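You operate a simulated robot arm through the tools that you are given. There is no shell and no other tool. Be economical: measure what you need, move in short steps, check, and stop when the job is done.

Carry out the task below with a simulated robot arm. There is one attempt and no reset: what you move stays moved.

TASK
Stand the sleeve with a red core beside the grey bottle. It goes on the side that lies toward x +0.0, y -1.0 (a direction in the base frame), with about 3 cm between them.
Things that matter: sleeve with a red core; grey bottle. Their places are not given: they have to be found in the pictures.

It is judged by the outcome, as a careful person would: the job done as asked, and still so three seconds after it is handed in. It fails if anything else is knocked over, pushed out of place, dropped, spilled or broken.

THE ROBOT
A 7-joint arm with a two-finger parallel gripper, fixed in place. Base frame: the origin is at the foot of the arm, x ahead of it, y to its left, z up; the work surface is at about z = 760. Lengths are in mm, angles in rad, forces in N, time in s.
With the tool pointing down near the work surface it reaches from about 300 to 700 mm from the base axis. Its first joint turns from -1.152 to 1.152 rad. Payload 1.57 kg.
Tool frame: the origin (TCP) lies between the finger pads and is the grasp point; the fingertips stand 30 mm ahead of it; z points along the fingers, y is the line along which they close. The gripper opens to 110 mm. The fingers are 24 mm wide and 12 mm thick; the gripper's body (48 by 112 mm) begins 78 mm behind the TCP.
Orientation is that of the tool frame in the base frame, as [roll, pitch, yaw] about the fixed x, y, z axes, in that order (R = Rz(yaw) Ry(pitch) Rx(roll)). With the fingers straight down and closing along the base's y, the tool's x points along the base's -x, its y along +y and its z along -z.

THE INTERFACE
- The arm moves only by the tool nudge_tool. Its argument "increments" is a list of rows, each a list of 7 numbers: the shift along the tool's x, y, z in units of 200 mm (1.0 is 200 mm), then the turn, a rotation vector about the tool's x, y, z in units of 120 degrees (1.0 is 120 degrees), then the opening, from 0 (shut) to 1 (fully open). In form: [[x, y, z, rx, ry, rz, hand], ...]. A call has 1 to 20 rows; each row is the pose to reach, as a shift and turn from the pose commanded when the call began, along the tool's axes at that moment. A call with a number of a shift or a turn outside -1 to 1 is refused whole. A row lasts 0.2 s, in which the tool goes at most 50 mm and 0.15 rad; a call with a longer step from one row to the next is refused whole, and so is a gripper value outside its range. A pose out of reach is approached as far as the arm can. The call stops where the force on the tool passes 40 N (or 10 N more than at its start, if that is more) or the arm is blocked; 0.2 s more then pass. The fingers move at their own pace (about 108 mm/s each) and stop on an object; they squeeze with about 39 N. The grip force told is the motor's: it shows also when the fingers shut on nothing. Time passes only in rows, and 0.2 s behind the last, so rows that repeat a pose let the fingers close. It gives the time, the measured TCP pose, the force on the tool (base axes), the opening and the grip force at its end, in the units of the frame above (readings bear some noise).
- Cameras (640 x 400 px; columns grow to the right, rows downward): "scene" is fixed at [159.9, -398.9, 1386.2]; the picture's right is [0.77, -0.64, 0.00], its down [-0.47, -0.57, -0.68] and it looks along [0.43, 0.53, -0.73] (base axes); focal length 352 px, centre (320, 200). "wrist" rides on the gripper at [-36, 0, -80] in the tool frame; the picture's right is [0.00, -1.00, 0.00], its down [0.97, 0.00, -0.24] and it looks along [0.24, 0.00, 0.97] (tool axes); focal length 218 px, centre (320, 200).
- get_image(camera): a new picture of that camera. No time passes.
- locate(camera, pixels): for up to 12 pixels [column, row] of the newest picture of that camera ("zoom" is the newest enlarged one), the place [x, y, z] in the base frame of the surface seen there, good to about 2 mm. No time passes.
- inspect(camera, box): a new picture of the part [left, top, right, bottom] of that camera's present view, enlarged. No time passes.
- job_done(): hands the job in; it is judged then, once.

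Work in short steps. Measure before you move; look again where a grasp or a placing could have gone wrong, and mend it. You have 60 turns and 30 pictures in all, the two below and enlarged ones among them. Open the gripper and draw the arm clear of the work before you hand the job in, unless the task says otherwise; then end with one line.

The tools are called after "Request:" by a JSON object that holds its "fn" and its "kwargs". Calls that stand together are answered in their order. nudge_tool: Moves the arm, as the interface text tells. Its arguments: {"type":"object","properties":{"increments":{"type":"array","items":{"type":"array","items":{"type":"number"}}}},"required":["increments"]} The other tools are called the same way: get_image (camera) takes a picture; locate (camera, pixels) gives the place of the surface under pixels of a picture; inspect (camera, box) takes an enlarged picture of a part of a camera's view; job_done () hands the job in.

At the start:

```text
time_s: 0.0
position: [370.9, -72.9, 1053.9]
tcp_rot: [3.141, 0.0, -3.141]
contact_force: [0.5, -0.3, 0.1]
finger_gap: 109.8
grip_force: 0.1
```

scene: 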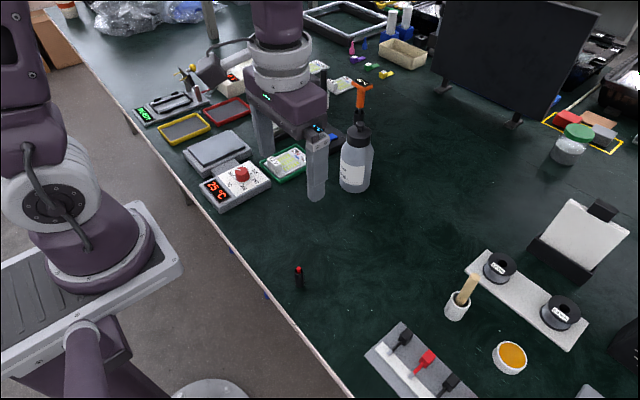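
wrist: 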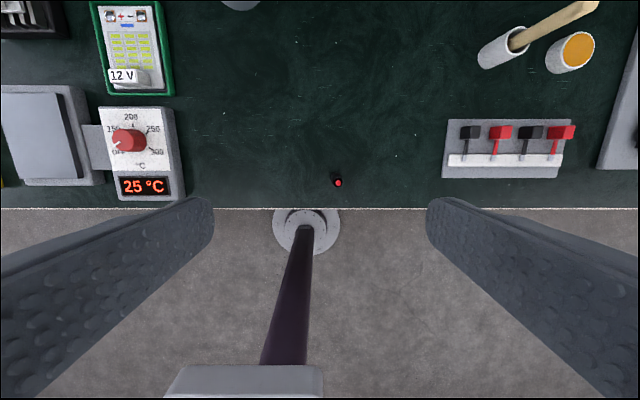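

The black sleeve with the red core seems to be at scene (299,278), and the grey bottle at (356,165). I'll enlarge both to measure them.

Request:
{"fn": "inspect", "kwargs": {"camera": "scene", "box": [260, 250, 340, 300]}}

Request:
{"fn": "locate", "kwargs": {"camera": "zoom", "pixels": [[310, 140], [310, 180], [310, 220], [310, 260], [310, 300], [310, 330], [340, 220], [290, 220], [400, 300]]}}

Request:
{"fn": "locate", "kwargs": {"camera": "scene", "pixels": [[356, 128], [356, 140], [356, 160], [356, 175], [354, 188], [342, 170], [370, 170], [352, 198], [362, 85], [375, 200], [340, 200], [390, 180]]}}

```text
8.00 times, centred on (300, 275) of scene
```

zoom: 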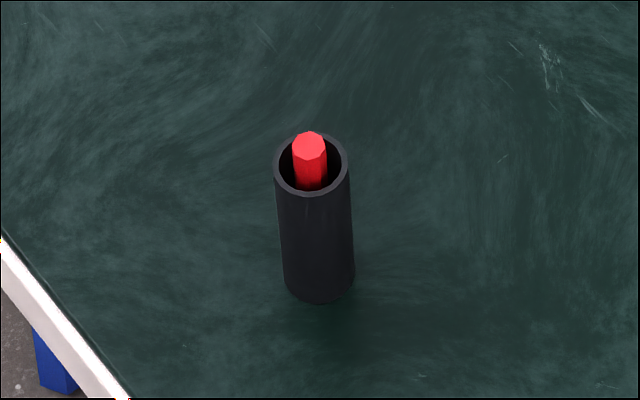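

```text
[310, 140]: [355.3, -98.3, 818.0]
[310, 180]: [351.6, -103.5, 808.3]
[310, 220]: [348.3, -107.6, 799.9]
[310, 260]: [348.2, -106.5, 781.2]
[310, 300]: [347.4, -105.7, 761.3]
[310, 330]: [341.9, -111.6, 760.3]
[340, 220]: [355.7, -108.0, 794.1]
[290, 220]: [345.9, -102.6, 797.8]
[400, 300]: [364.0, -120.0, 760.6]
```

```text
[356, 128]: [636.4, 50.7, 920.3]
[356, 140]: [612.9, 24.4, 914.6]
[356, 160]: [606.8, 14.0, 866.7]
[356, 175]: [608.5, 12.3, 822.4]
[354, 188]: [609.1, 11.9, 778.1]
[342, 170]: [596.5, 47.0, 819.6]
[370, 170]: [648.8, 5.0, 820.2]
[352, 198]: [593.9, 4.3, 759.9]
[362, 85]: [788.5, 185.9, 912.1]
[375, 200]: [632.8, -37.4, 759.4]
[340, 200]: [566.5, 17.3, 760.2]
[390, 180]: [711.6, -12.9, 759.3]
```

The sleeve is about 18 mm across, standing at about (354,-99), with its rim near z 812. The bottle is about 160 mm tall, so I'll turn the tool 90° (closing along x, wrist camera facing away from the bottle) while moving above the sleeve.

Request:
{"fn": "nudge_tool", "kwargs": {"increments": [[0.008, -0.012, 0.056, 0, 0, 0.068, 0.7], [0.015, -0.024, 0.113, 0, 0, 0.136, 0.6], [0.023, -0.035, 0.169, 0, 0, 0.205, 0.5], [0.031, -0.047, 0.225, 0, 0, 0.273, 0.5], [0.039, -0.059, 0.282, 0, 0, 0.341, 0.5], [0.046, -0.071, 0.338, 0, 0, 0.409, 0.5], [0.054, -0.083, 0.395, 0, 0, 0.477, 0.5], [0.062, -0.095, 0.451, 0, 0, 0.545, 0.5], [0.07, -0.106, 0.507, 0, 0, 0.614, 0.5], [0.077, -0.118, 0.564, 0, 0, 0.682, 0.5], [0.085, -0.13, 0.62, 0, 0, 0.75, 0.5], [0.085, -0.13, 0.62, 0, 0, 0.75, 0.5]]}}

Request:
{"fn": "get_image", "kwargs": {"camera": "wrist"}}

Request:
{"fn": "inspect", "kwargs": {"camera": "scene", "box": [290, 110, 450, 210]}}

```text
time_s: 2.6
position: [355.0, -99.3, 929.3]
tcp_rot: [-3.141, 0.001, 1.57]
contact_force: [-0.3, -0.6, -0.9]
finger_gap: 54.8
grip_force: 0.1
```

```text
26 pictures are left
```

wrist: 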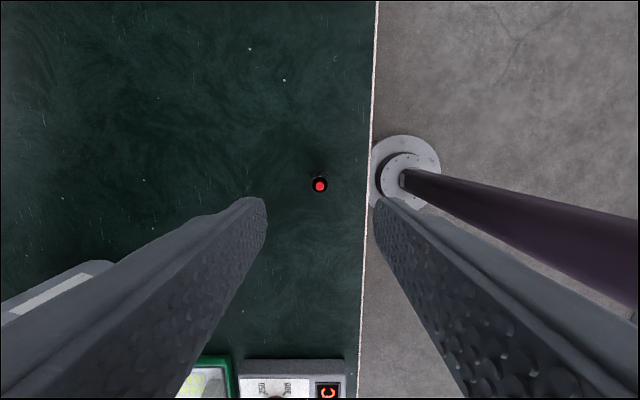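

```text
4.00 times, centred on (370, 160) of scene
```

zoom: 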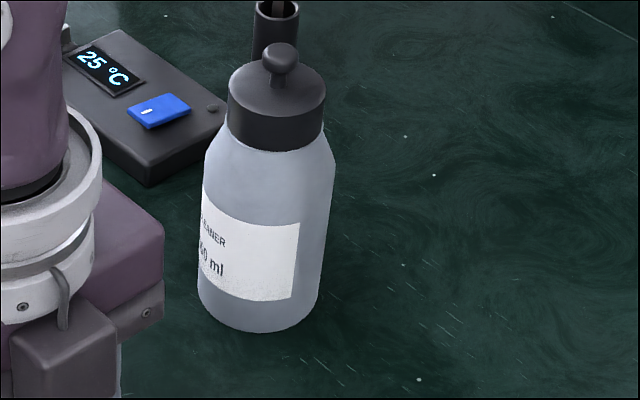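

The sleeve is at wrist (320,185), centred between the fingers. I'll measure its rim and the bottle's outline precisely.

Request:
{"fn": "locate", "kwargs": {"camera": "wrist", "pixels": [[320, 186], [314, 186], [326, 186], [320, 180], [320, 192], [320, 176]]}}

Request:
{"fn": "locate", "kwargs": {"camera": "zoom", "pixels": [[203, 260], [230, 260], [260, 260], [290, 260], [318, 260], [322, 260], [260, 325], [265, 332], [202, 295], [316, 305], [280, 52], [265, 75]]}}

```text
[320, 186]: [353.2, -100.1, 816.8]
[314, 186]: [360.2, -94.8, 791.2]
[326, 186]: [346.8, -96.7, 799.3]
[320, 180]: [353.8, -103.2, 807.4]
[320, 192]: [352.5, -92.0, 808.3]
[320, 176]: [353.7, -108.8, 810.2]
```

```text
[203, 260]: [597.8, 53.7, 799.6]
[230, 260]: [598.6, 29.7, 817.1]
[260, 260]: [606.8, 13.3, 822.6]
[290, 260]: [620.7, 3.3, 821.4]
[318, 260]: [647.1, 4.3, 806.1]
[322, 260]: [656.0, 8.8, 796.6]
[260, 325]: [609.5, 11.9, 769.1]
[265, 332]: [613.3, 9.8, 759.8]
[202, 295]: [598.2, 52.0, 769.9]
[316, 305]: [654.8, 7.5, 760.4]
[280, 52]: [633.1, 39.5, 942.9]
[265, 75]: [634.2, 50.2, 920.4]
```

The sleeve is at (353.5,-100) and the bottle axis at about (634,39) with radius 37, so the target is about (634,-37.5). I'll go down to TCP z 796 and close.

Request:
{"fn": "nudge_tool", "kwargs": {"increments": [[-0.003, -0.007, 0.2, 0, 0, 0, 0.4], [-0.003, -0.007, 0.4, 0, 0, 0, 0.4], [-0.003, -0.007, 0.55, 0, 0, 0, 0.4], [-0.003, -0.007, 0.665, 0, 0, 0, 0.4], [-0.003, -0.007, 0.665, 0, 0, 0, 0.4], [-0.003, -0.007, 0.665, 0, 0, 0, 0.25], [-0.003, -0.007, 0.665, 0, 0, 0, 0.18], [-0.003, -0.007, 0.665, 0, 0, 0, 0.1], [-0.003, -0.007, 0.665, 0, 0, 0, 0.0], [-0.003, -0.007, 0.665, 0, 0, 0, 0.0]]}}

Request:
{"fn": "inspect", "kwargs": {"camera": "scene", "box": [220, 200, 380, 300]}}

```text
time_s: 4.8
position: [353.0, -100.0, 797.3]
tcp_rot: [-3.141, 0.0, 1.571]
contact_force: [-0.4, -0.1, 0.5]
finger_gap: 16.7
grip_force: 31.7
```

```text
4.00 times, centred on (300, 250) of scene
```

zoom: 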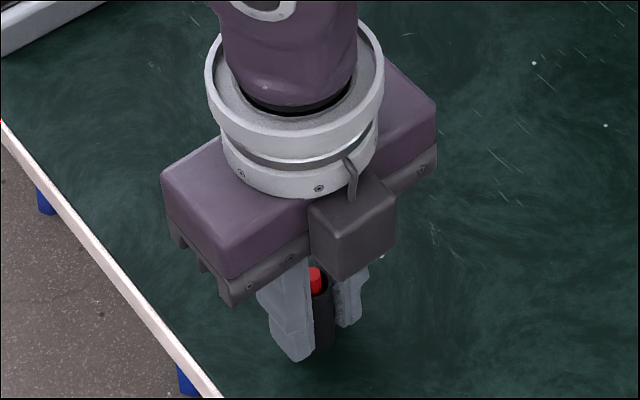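

The grip holds at 16.7 mm. I'll lift just 15 mm and check whether the red core comes along with the sleeve.

Request:
{"fn": "nudge_tool", "kwargs": {"increments": [[0, 0, -0.025, 0, 0, 0, 0], [0, 0, -0.05, 0, 0, 0, 0], [0, 0, -0.075, 0, 0, 0, 0], [0, 0, -0.075, 0, 0, 0, 0]]}}

Request:
{"fn": "inspect", "kwargs": {"camera": "scene", "box": [260, 245, 340, 295]}}

Request:
{"fn": "inspect", "kwargs": {"camera": "wrist", "box": [240, 150, 400, 250]}}

```text
time_s: 5.8
position: [355.5, -100.1, 811.5]
tcp_rot: [3.141, -0.001, 1.571]
contact_force: [0.1, -0.6, -0.5]
finger_gap: 17.1
grip_force: 32.4
```

```text
8.00 times, centred on (300, 270) of scene
```

zoom: 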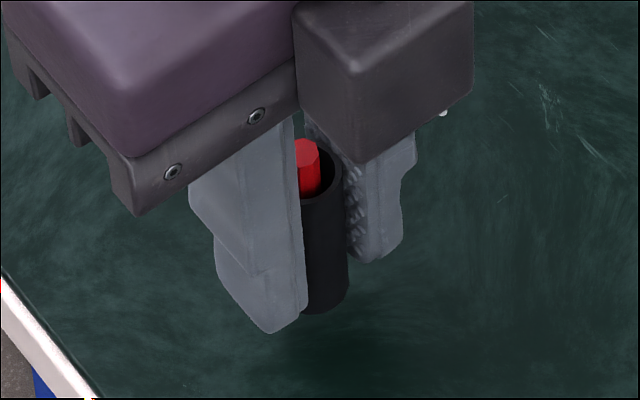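

```text
4.00 times, centred on (320, 200) of wrist
```

zoom: 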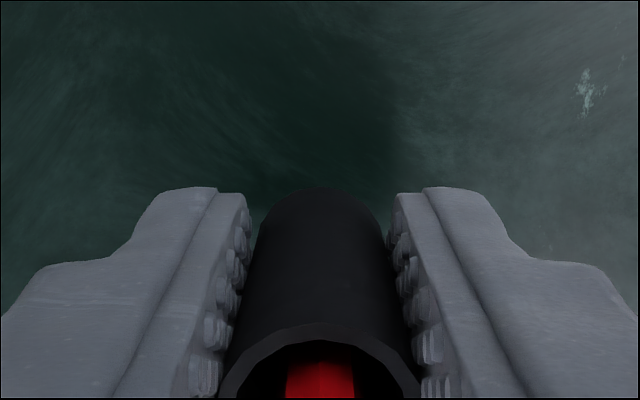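

The core has risen with the sleeve, its top still just above the rim. I'll lift higher and carry it halfway.

Request:
{"fn": "nudge_tool", "kwargs": {"increments": [[0, 0, -0.1, 0, 0, 0, 0], [0, 0, -0.2, 0, 0, 0, 0], [0, 0.05, -0.25, 0, 0, 0, 0], [0, 0.15, -0.25, 0, 0, 0, 0], [0, 0.25, -0.25, 0, 0, 0, 0], [0, 0.35, -0.25, 0, 0, 0, 0], [0, 0.45, -0.25, 0, 0, 0, 0], [0, 0.55, -0.25, 0, 0, 0, 0], [0, 0.65, -0.25, 0, 0, 0, 0], [0, 0.75, -0.25, 0, 0, 0, 0], [0, 0.85, -0.25, 0, 0, 0, 0], [0, 0.95, -0.25, 0, 0, 0, 0], [0, 0.95, -0.25, 0, 0, 0, 0]]}}

Request:
{"fn": "get_image", "kwargs": {"camera": "scene"}}

```text
time_s: 8.6
position: [543.6, -99.9, 862.3]
tcp_rot: [3.141, 0.001, 1.571]
contact_force: [0.1, 0.2, -0.5]
finger_gap: 16.9
grip_force: 31.4
```

```text
21 pictures are left
```

scene: 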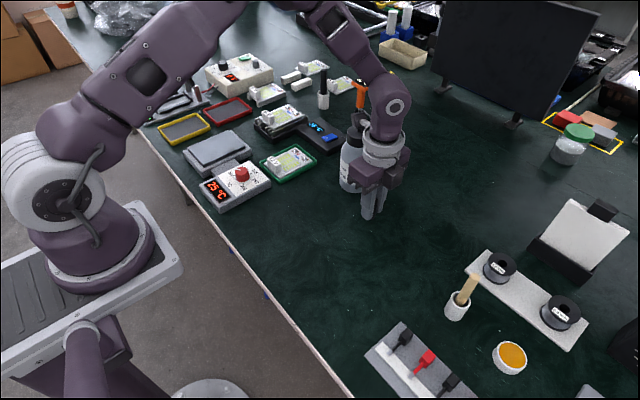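

The path is clear. Next I'll go to x 634 well to the side of the bottle (y -85) and lower to about 10 mm above the table.

Request:
{"fn": "nudge_tool", "kwargs": {"increments": [[0, 0.1, 0, 0, 0, 0, 0], [0, 0.2, 0, 0, 0, 0, 0], [0, 0.3, 0, 0, 0, 0, 0], [0, 0.4, 0, 0, 0, 0, 0], [0.03, 0.455, 0, 0, 0, 0, 0], [0.075, 0.455, 0.1, 0, 0, 0, 0], [0.075, 0.455, 0.2, 0, 0, 0, 0], [0.075, 0.455, 0.275, 0, 0, 0, 0], [0.075, 0.455, 0.275, 0, 0, 0, 0]]}}

Request:
{"fn": "inspect", "kwargs": {"camera": "scene", "box": [290, 70, 482, 190]}}

Request:
{"fn": "get_image", "kwargs": {"camera": "wrist"}}

```text
time_s: 10.6
position: [634.7, -84.0, 807.8]
tcp_rot: [-3.141, 0.0, 1.57]
contact_force: [-0.8, -0.7, -0.6]
finger_gap: 16.7
grip_force: 32.4
```

```text
3.33 times, centred on (386, 130) of scene
```

zoom: 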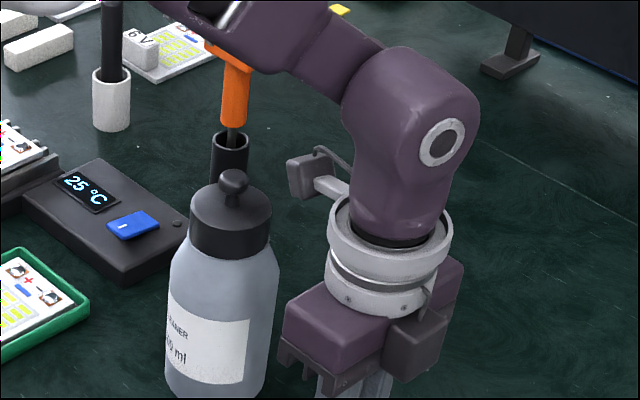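

```text
19 pictures are left
```

wrist: 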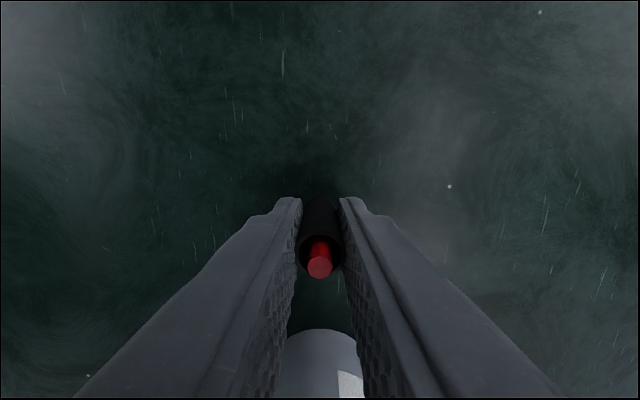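

A bracket with a small box sticks out from the wrist at zoom (310,175), toward the bottle's side. I'll measure it before going closer.

Request:
{"fn": "locate", "kwargs": {"camera": "zoom", "pixels": [[292, 178], [300, 165], [305, 195], [325, 175], [335, 187], [320, 152], [340, 165], [335, 230], [345, 255], [300, 300], [325, 335], [265, 205]]}}

Request:
{"fn": "inspect", "kwargs": {"camera": "scene", "box": [350, 95, 430, 145]}}

```text
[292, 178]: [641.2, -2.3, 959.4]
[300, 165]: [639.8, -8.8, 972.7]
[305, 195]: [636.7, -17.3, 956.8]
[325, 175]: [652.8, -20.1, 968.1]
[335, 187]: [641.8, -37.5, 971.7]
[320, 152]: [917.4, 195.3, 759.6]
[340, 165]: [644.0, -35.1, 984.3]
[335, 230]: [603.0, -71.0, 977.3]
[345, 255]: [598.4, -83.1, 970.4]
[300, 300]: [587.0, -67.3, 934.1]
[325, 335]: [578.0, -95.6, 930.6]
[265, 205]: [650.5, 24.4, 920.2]
```

```text
8.00 times, centred on (390, 120) of scene
```

zoom: 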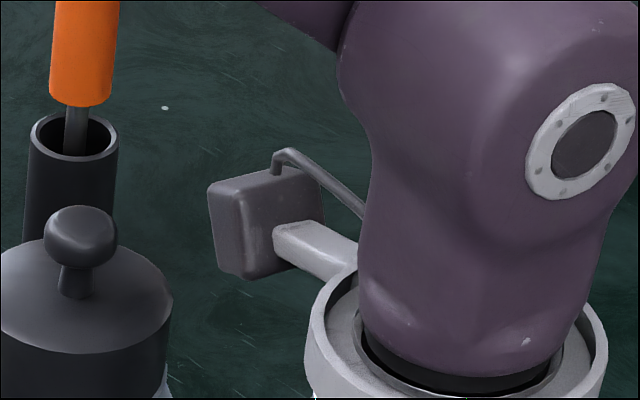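

At the final place that box (64–84 mm out along tool x, about 150 mm above the TCP) would foul the bottle's knob at z 943. So I'll set the sleeve down here, regrip it with the tool leaning about 20° toward -y, and then move in.

Request:
{"fn": "nudge_tool", "kwargs": {"increments": [[0, 0, 0.02, 0, 0, 0, 0], [0, 0, 0.04, 0, 0, 0, 0], [0, 0, 0.05, 0, 0, 0, 0], [0, 0, 0.05, 0, 0, 0, 0], [0, 0, 0.05, 0, 0, 0, 0.1], [0, 0, 0.05, 0, 0, 0, 0.2], [0, 0, 0.05, 0, 0, 0, 0.3], [0, 0, 0.05, 0, 0, 0, 0.35], [0, 0, 0.05, 0, 0, 0, 0.35]]}}

Request:
{"fn": "get_image", "kwargs": {"camera": "wrist"}}

```text
time_s: 12.6
position: [636.2, -83.6, 797.1]
tcp_rot: [-3.141, 0.0, 1.57]
contact_force: [0.5, 0.0, 0.6]
finger_gap: 38.5
grip_force: 0.1
```

```text
17 pictures are left
```

wrist: 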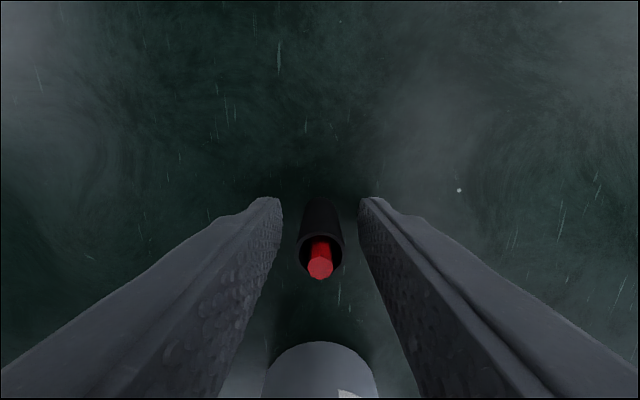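

The sleeve stands upright between the open fingers. Next I'll tilt 20° about the TCP, raise it 4 mm and close.

Request:
{"fn": "nudge_tool", "kwargs": {"increments": [[0, 0, -0.02, 0, 0, 0, 0.35], [0, 0, -0.02, 0, 0.04, 0, 0.35], [0, 0, -0.02, 0, 0.08, 0, 0.35], [0, 0, -0.02, 0, 0.12, 0, 0.35], [0, 0, -0.02, 0, 0.1667, 0, 0.35], [0, 0, -0.02, 0, 0.1667, 0, 0.35]]}}

Request:
{"fn": "get_image", "kwargs": {"camera": "wrist"}}

Request:
{"fn": "inspect", "kwargs": {"camera": "scene", "box": [310, 90, 470, 190]}}

```text
time_s: 14.0
position: [634.0, -83.8, 800.8]
tcp_rot: [-3.141, -0.35, 1.57]
contact_force: [0.3, -0.4, 0.2]
finger_gap: 38.6
grip_force: 0.1
```

```text
16 pictures are left
```

wrist: 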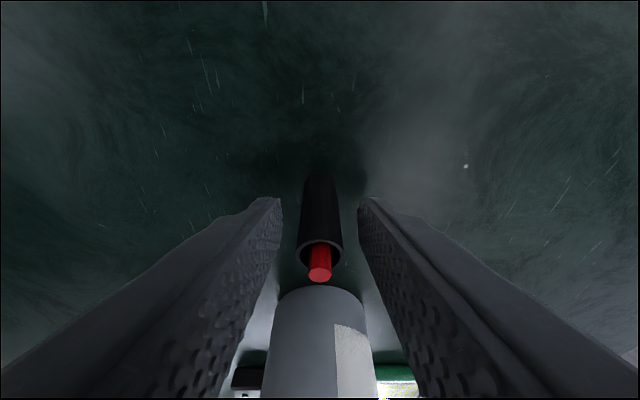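

```text
4.00 times, centred on (390, 140) of scene
```

zoom: 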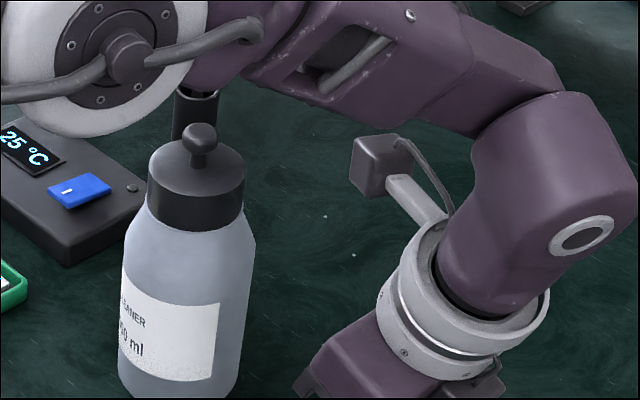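

The tilt went well, but the elbow now shows near zoom (130,60), so I'll check that it is high above the things there.

Request:
{"fn": "locate", "kwargs": {"camera": "zoom", "pixels": [[125, 60], [80, 120], [200, 70], [300, 70], [450, 110], [380, 190], [355, 165], [200, 128]]}}

Request:
{"fn": "get_image", "kwargs": {"camera": "scene"}}

```text
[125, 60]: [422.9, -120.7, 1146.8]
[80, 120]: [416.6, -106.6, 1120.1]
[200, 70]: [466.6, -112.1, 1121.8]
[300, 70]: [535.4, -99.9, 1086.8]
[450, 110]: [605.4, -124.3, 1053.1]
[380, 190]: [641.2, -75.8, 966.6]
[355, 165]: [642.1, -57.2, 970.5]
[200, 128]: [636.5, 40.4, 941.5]
```

```text
14 pictures are left
```

scene: 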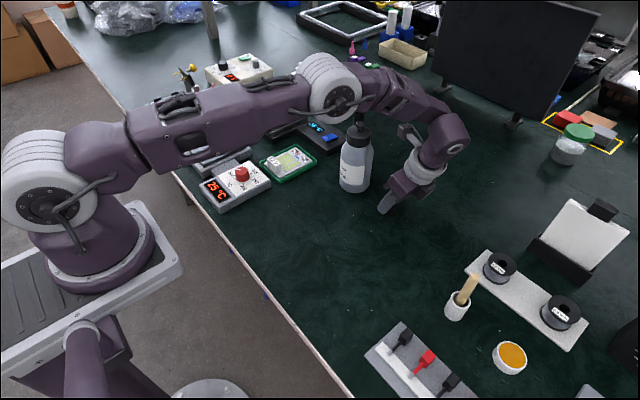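

All links are above z 1080, and the bracket box (y -57) will stay about 40 mm from the knob after the move. I'll close on the sleeve and measure where it is.

Request:
{"fn": "nudge_tool", "kwargs": {"increments": [[0, 0, 0, 0, 0, 0, 0.25], [0, 0, 0, 0, 0, 0, 0.18], [0, 0, 0, 0, 0, 0, 0.1], [0, 0, 0, 0, 0, 0, 0], [0, 0, 0, 0, 0, 0, 0]]}}

Request:
{"fn": "inspect", "kwargs": {"camera": "wrist", "box": [240, 190, 400, 290]}}

Request:
{"fn": "locate", "kwargs": {"camera": "zoom", "pixels": [[320, 196], [320, 202], [320, 340], [320, 370], [280, 390], [320, 392], [340, 392]]}}

```text
time_s: 15.2
position: [634.4, -85.1, 801.4]
tcp_rot: [-3.142, -0.349, 1.571]
contact_force: [-0.1, -0.3, 0.2]
finger_gap: 16.9
grip_force: 32.3
```

```text
4.00 times, centred on (320, 240) of wrist
```

zoom: 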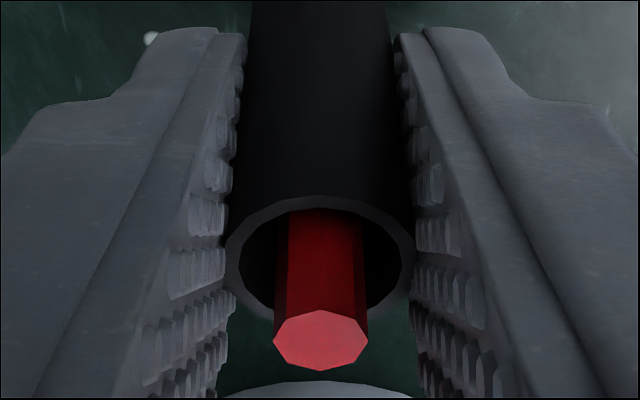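

```text
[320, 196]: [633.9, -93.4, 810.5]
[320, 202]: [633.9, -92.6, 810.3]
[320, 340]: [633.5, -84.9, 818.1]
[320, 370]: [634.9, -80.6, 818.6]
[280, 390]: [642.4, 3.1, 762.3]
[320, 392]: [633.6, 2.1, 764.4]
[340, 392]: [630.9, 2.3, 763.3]
```

The bottle's near edge is at y 2.1 and the sleeve's centre at y -85 (near edge -76.6). So I'll lift 8 mm, shift +48.5 in y, and lower again.

Request:
{"fn": "nudge_tool", "kwargs": {"increments": [[0.0068, 0, -0.0188, 0, 0, 0, 0], [0.0137, 0, -0.0376, 0, 0, 0, 0], [0.0707, 0, -0.0169, 0, 0, 0, 0], [0.1277, 0, 0.0039, 0, 0, 0, 0], [0.1846, 0, 0.0246, 0, 0, 0, 0], [0.2416, 0, 0.0454, 0, 0, 0, 0], [0.2416, 0, 0.0454, 0, 0, 0, 0]]}}

Request:
{"fn": "inspect", "kwargs": {"camera": "scene", "box": [310, 100, 470, 200]}}

Request:
{"fn": "inspect", "kwargs": {"camera": "wrist", "box": [160, 150, 480, 350]}}

```text
time_s: 16.8
position: [634.0, -35.3, 808.7]
tcp_rot: [3.141, -0.349, 1.572]
contact_force: [-0.8, -0.3, -0.2]
finger_gap: 16.9
grip_force: 32.2
```

```text
4.00 times, centred on (390, 150) of scene
```

zoom: 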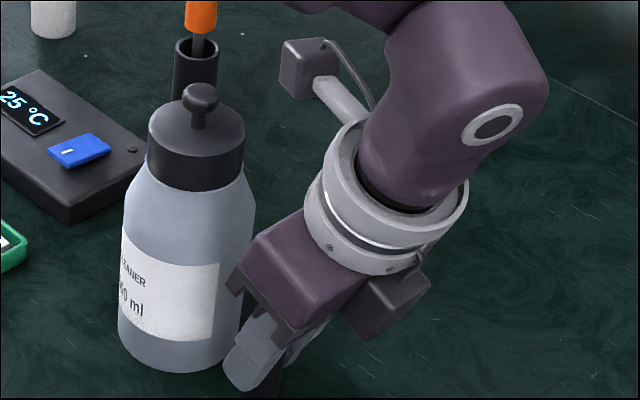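

```text
2.00 times, centred on (320, 250) of wrist
```

zoom: 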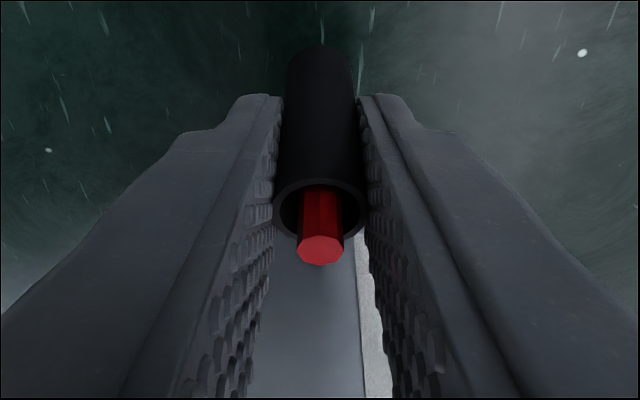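

Everything is clear of the bottle, and the sleeve is still upright with its core. I'll lower it 8 mm and release.

Request:
{"fn": "nudge_tool", "kwargs": {"increments": [[-0.005, 0, 0.0137, 0, 0, 0, 0], [-0.01, 0, 0.0274, 0, 0, 0, 0], [-0.0137, 0, 0.0376, 0, 0, 0, 0], [-0.0137, 0, 0.0376, 0, 0, 0, 0], [-0.0137, 0, 0.0376, 0, 0, 0, 0.1], [-0.0137, 0, 0.0376, 0, 0, 0, 0.2], [-0.0137, 0, 0.0376, 0, 0, 0, 0.3], [-0.0137, 0, 0.0376, 0, 0, 0, 0.4], [-0.0137, 0, 0.0376, 0, 0, 0, 0.4]]}}

Request:
{"fn": "get_image", "kwargs": {"camera": "wrist"}}

```text
time_s: 18.8
position: [635.6, -36.8, 800.3]
tcp_rot: [3.14, -0.349, 1.571]
contact_force: [0.4, -0.3, -0.2]
finger_gap: 43.9
grip_force: 0.1
```

```text
10 pictures are left
```

wrist: 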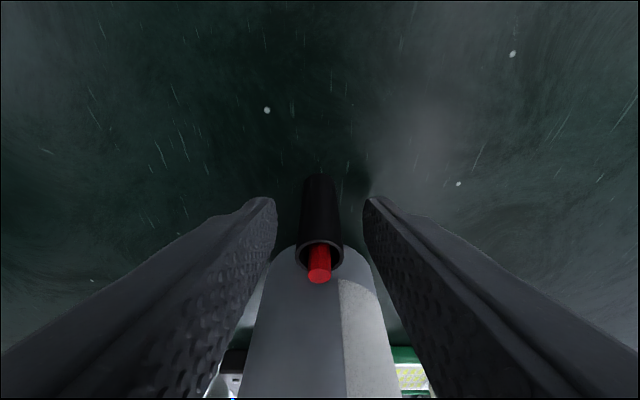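

The sleeve is released and standing. I'll draw back along the tool axis, up and away from the bottle, and then look.

Request:
{"fn": "nudge_tool", "kwargs": {"increments": [[0, 0, -0.05, 0, 0, 0, 0.4], [0, 0, -0.15, 0, 0, 0, 0.4], [0, 0, -0.3, 0, 0, 0, 0.4], [0, 0, -0.45, 0, 0, 0, 0.4], [0, 0, -0.6, 0, 0, 0, 0.4], [-0.1, 0, -0.75, 0, 0, 0, 0.4], [-0.25, 0, -0.85, 0, 0, 0, 0.4], [-0.4, 0, -0.9, 0, 0, 0, 0.4], [-0.4, 0, -0.9, 0, 0, 0, 0.4]]}}

Request:
{"fn": "get_image", "kwargs": {"camera": "scene"}}

Request:
{"fn": "get_image", "kwargs": {"camera": "wrist"}}

```text
time_s: 20.8
position: [634.4, -172.9, 943.1]
tcp_rot: [-3.139, -0.348, 1.568]
contact_force: [-1.2, 0.3, -0.6]
finger_gap: 43.8
grip_force: 0.0
```

```text
9 pictures are left
```

scene: 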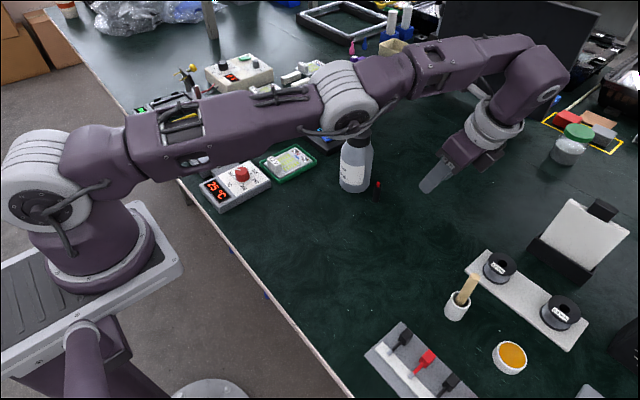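

```text
8 pictures are left
```

wrist: 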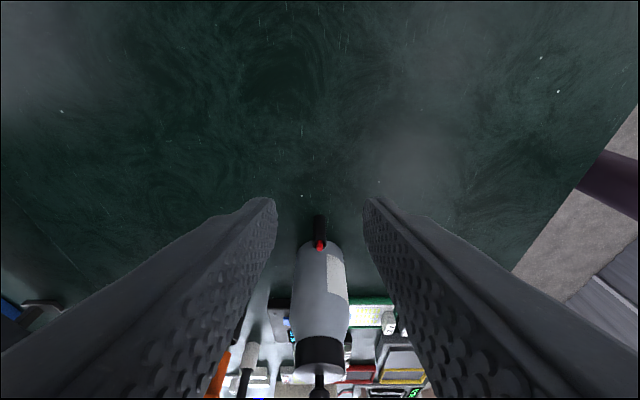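

The sleeve stands at scene (377,190) beside the bottle, and nothing else has moved. I'll check the gap once.

Request:
{"fn": "inspect", "kwargs": {"camera": "scene", "box": [320, 150, 416, 210]}}

Request:
{"fn": "locate", "kwargs": {"camera": "zoom", "pixels": [[384, 215], [384, 240], [384, 270], [384, 315], [240, 200], [320, 200], [280, 240]]}}

```text
6.67 times, centred on (368, 180) of scene
```

zoom: 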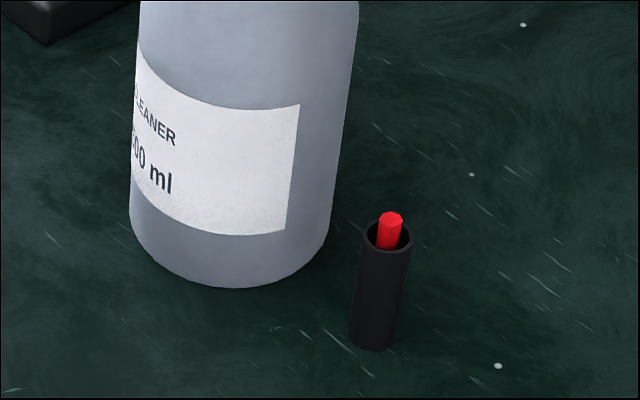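

```text
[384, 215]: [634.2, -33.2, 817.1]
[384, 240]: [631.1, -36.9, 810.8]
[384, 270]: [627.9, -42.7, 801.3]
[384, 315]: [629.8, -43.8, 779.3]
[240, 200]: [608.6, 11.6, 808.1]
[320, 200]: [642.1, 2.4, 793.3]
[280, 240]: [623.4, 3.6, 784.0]
```

The sleeve stands upright at about (634,-36.5), so its gap to the bottle is about 30 mm, and the arm is clear. I'm handing in.

Request:
{"fn": "job_done", "kwargs": {}}

```text
The job is handed in.
```

The sleeve with the red core is standing upright on the -y side of the grey bottle, with a gap of about 3 cm, and nothing else was disturbed.
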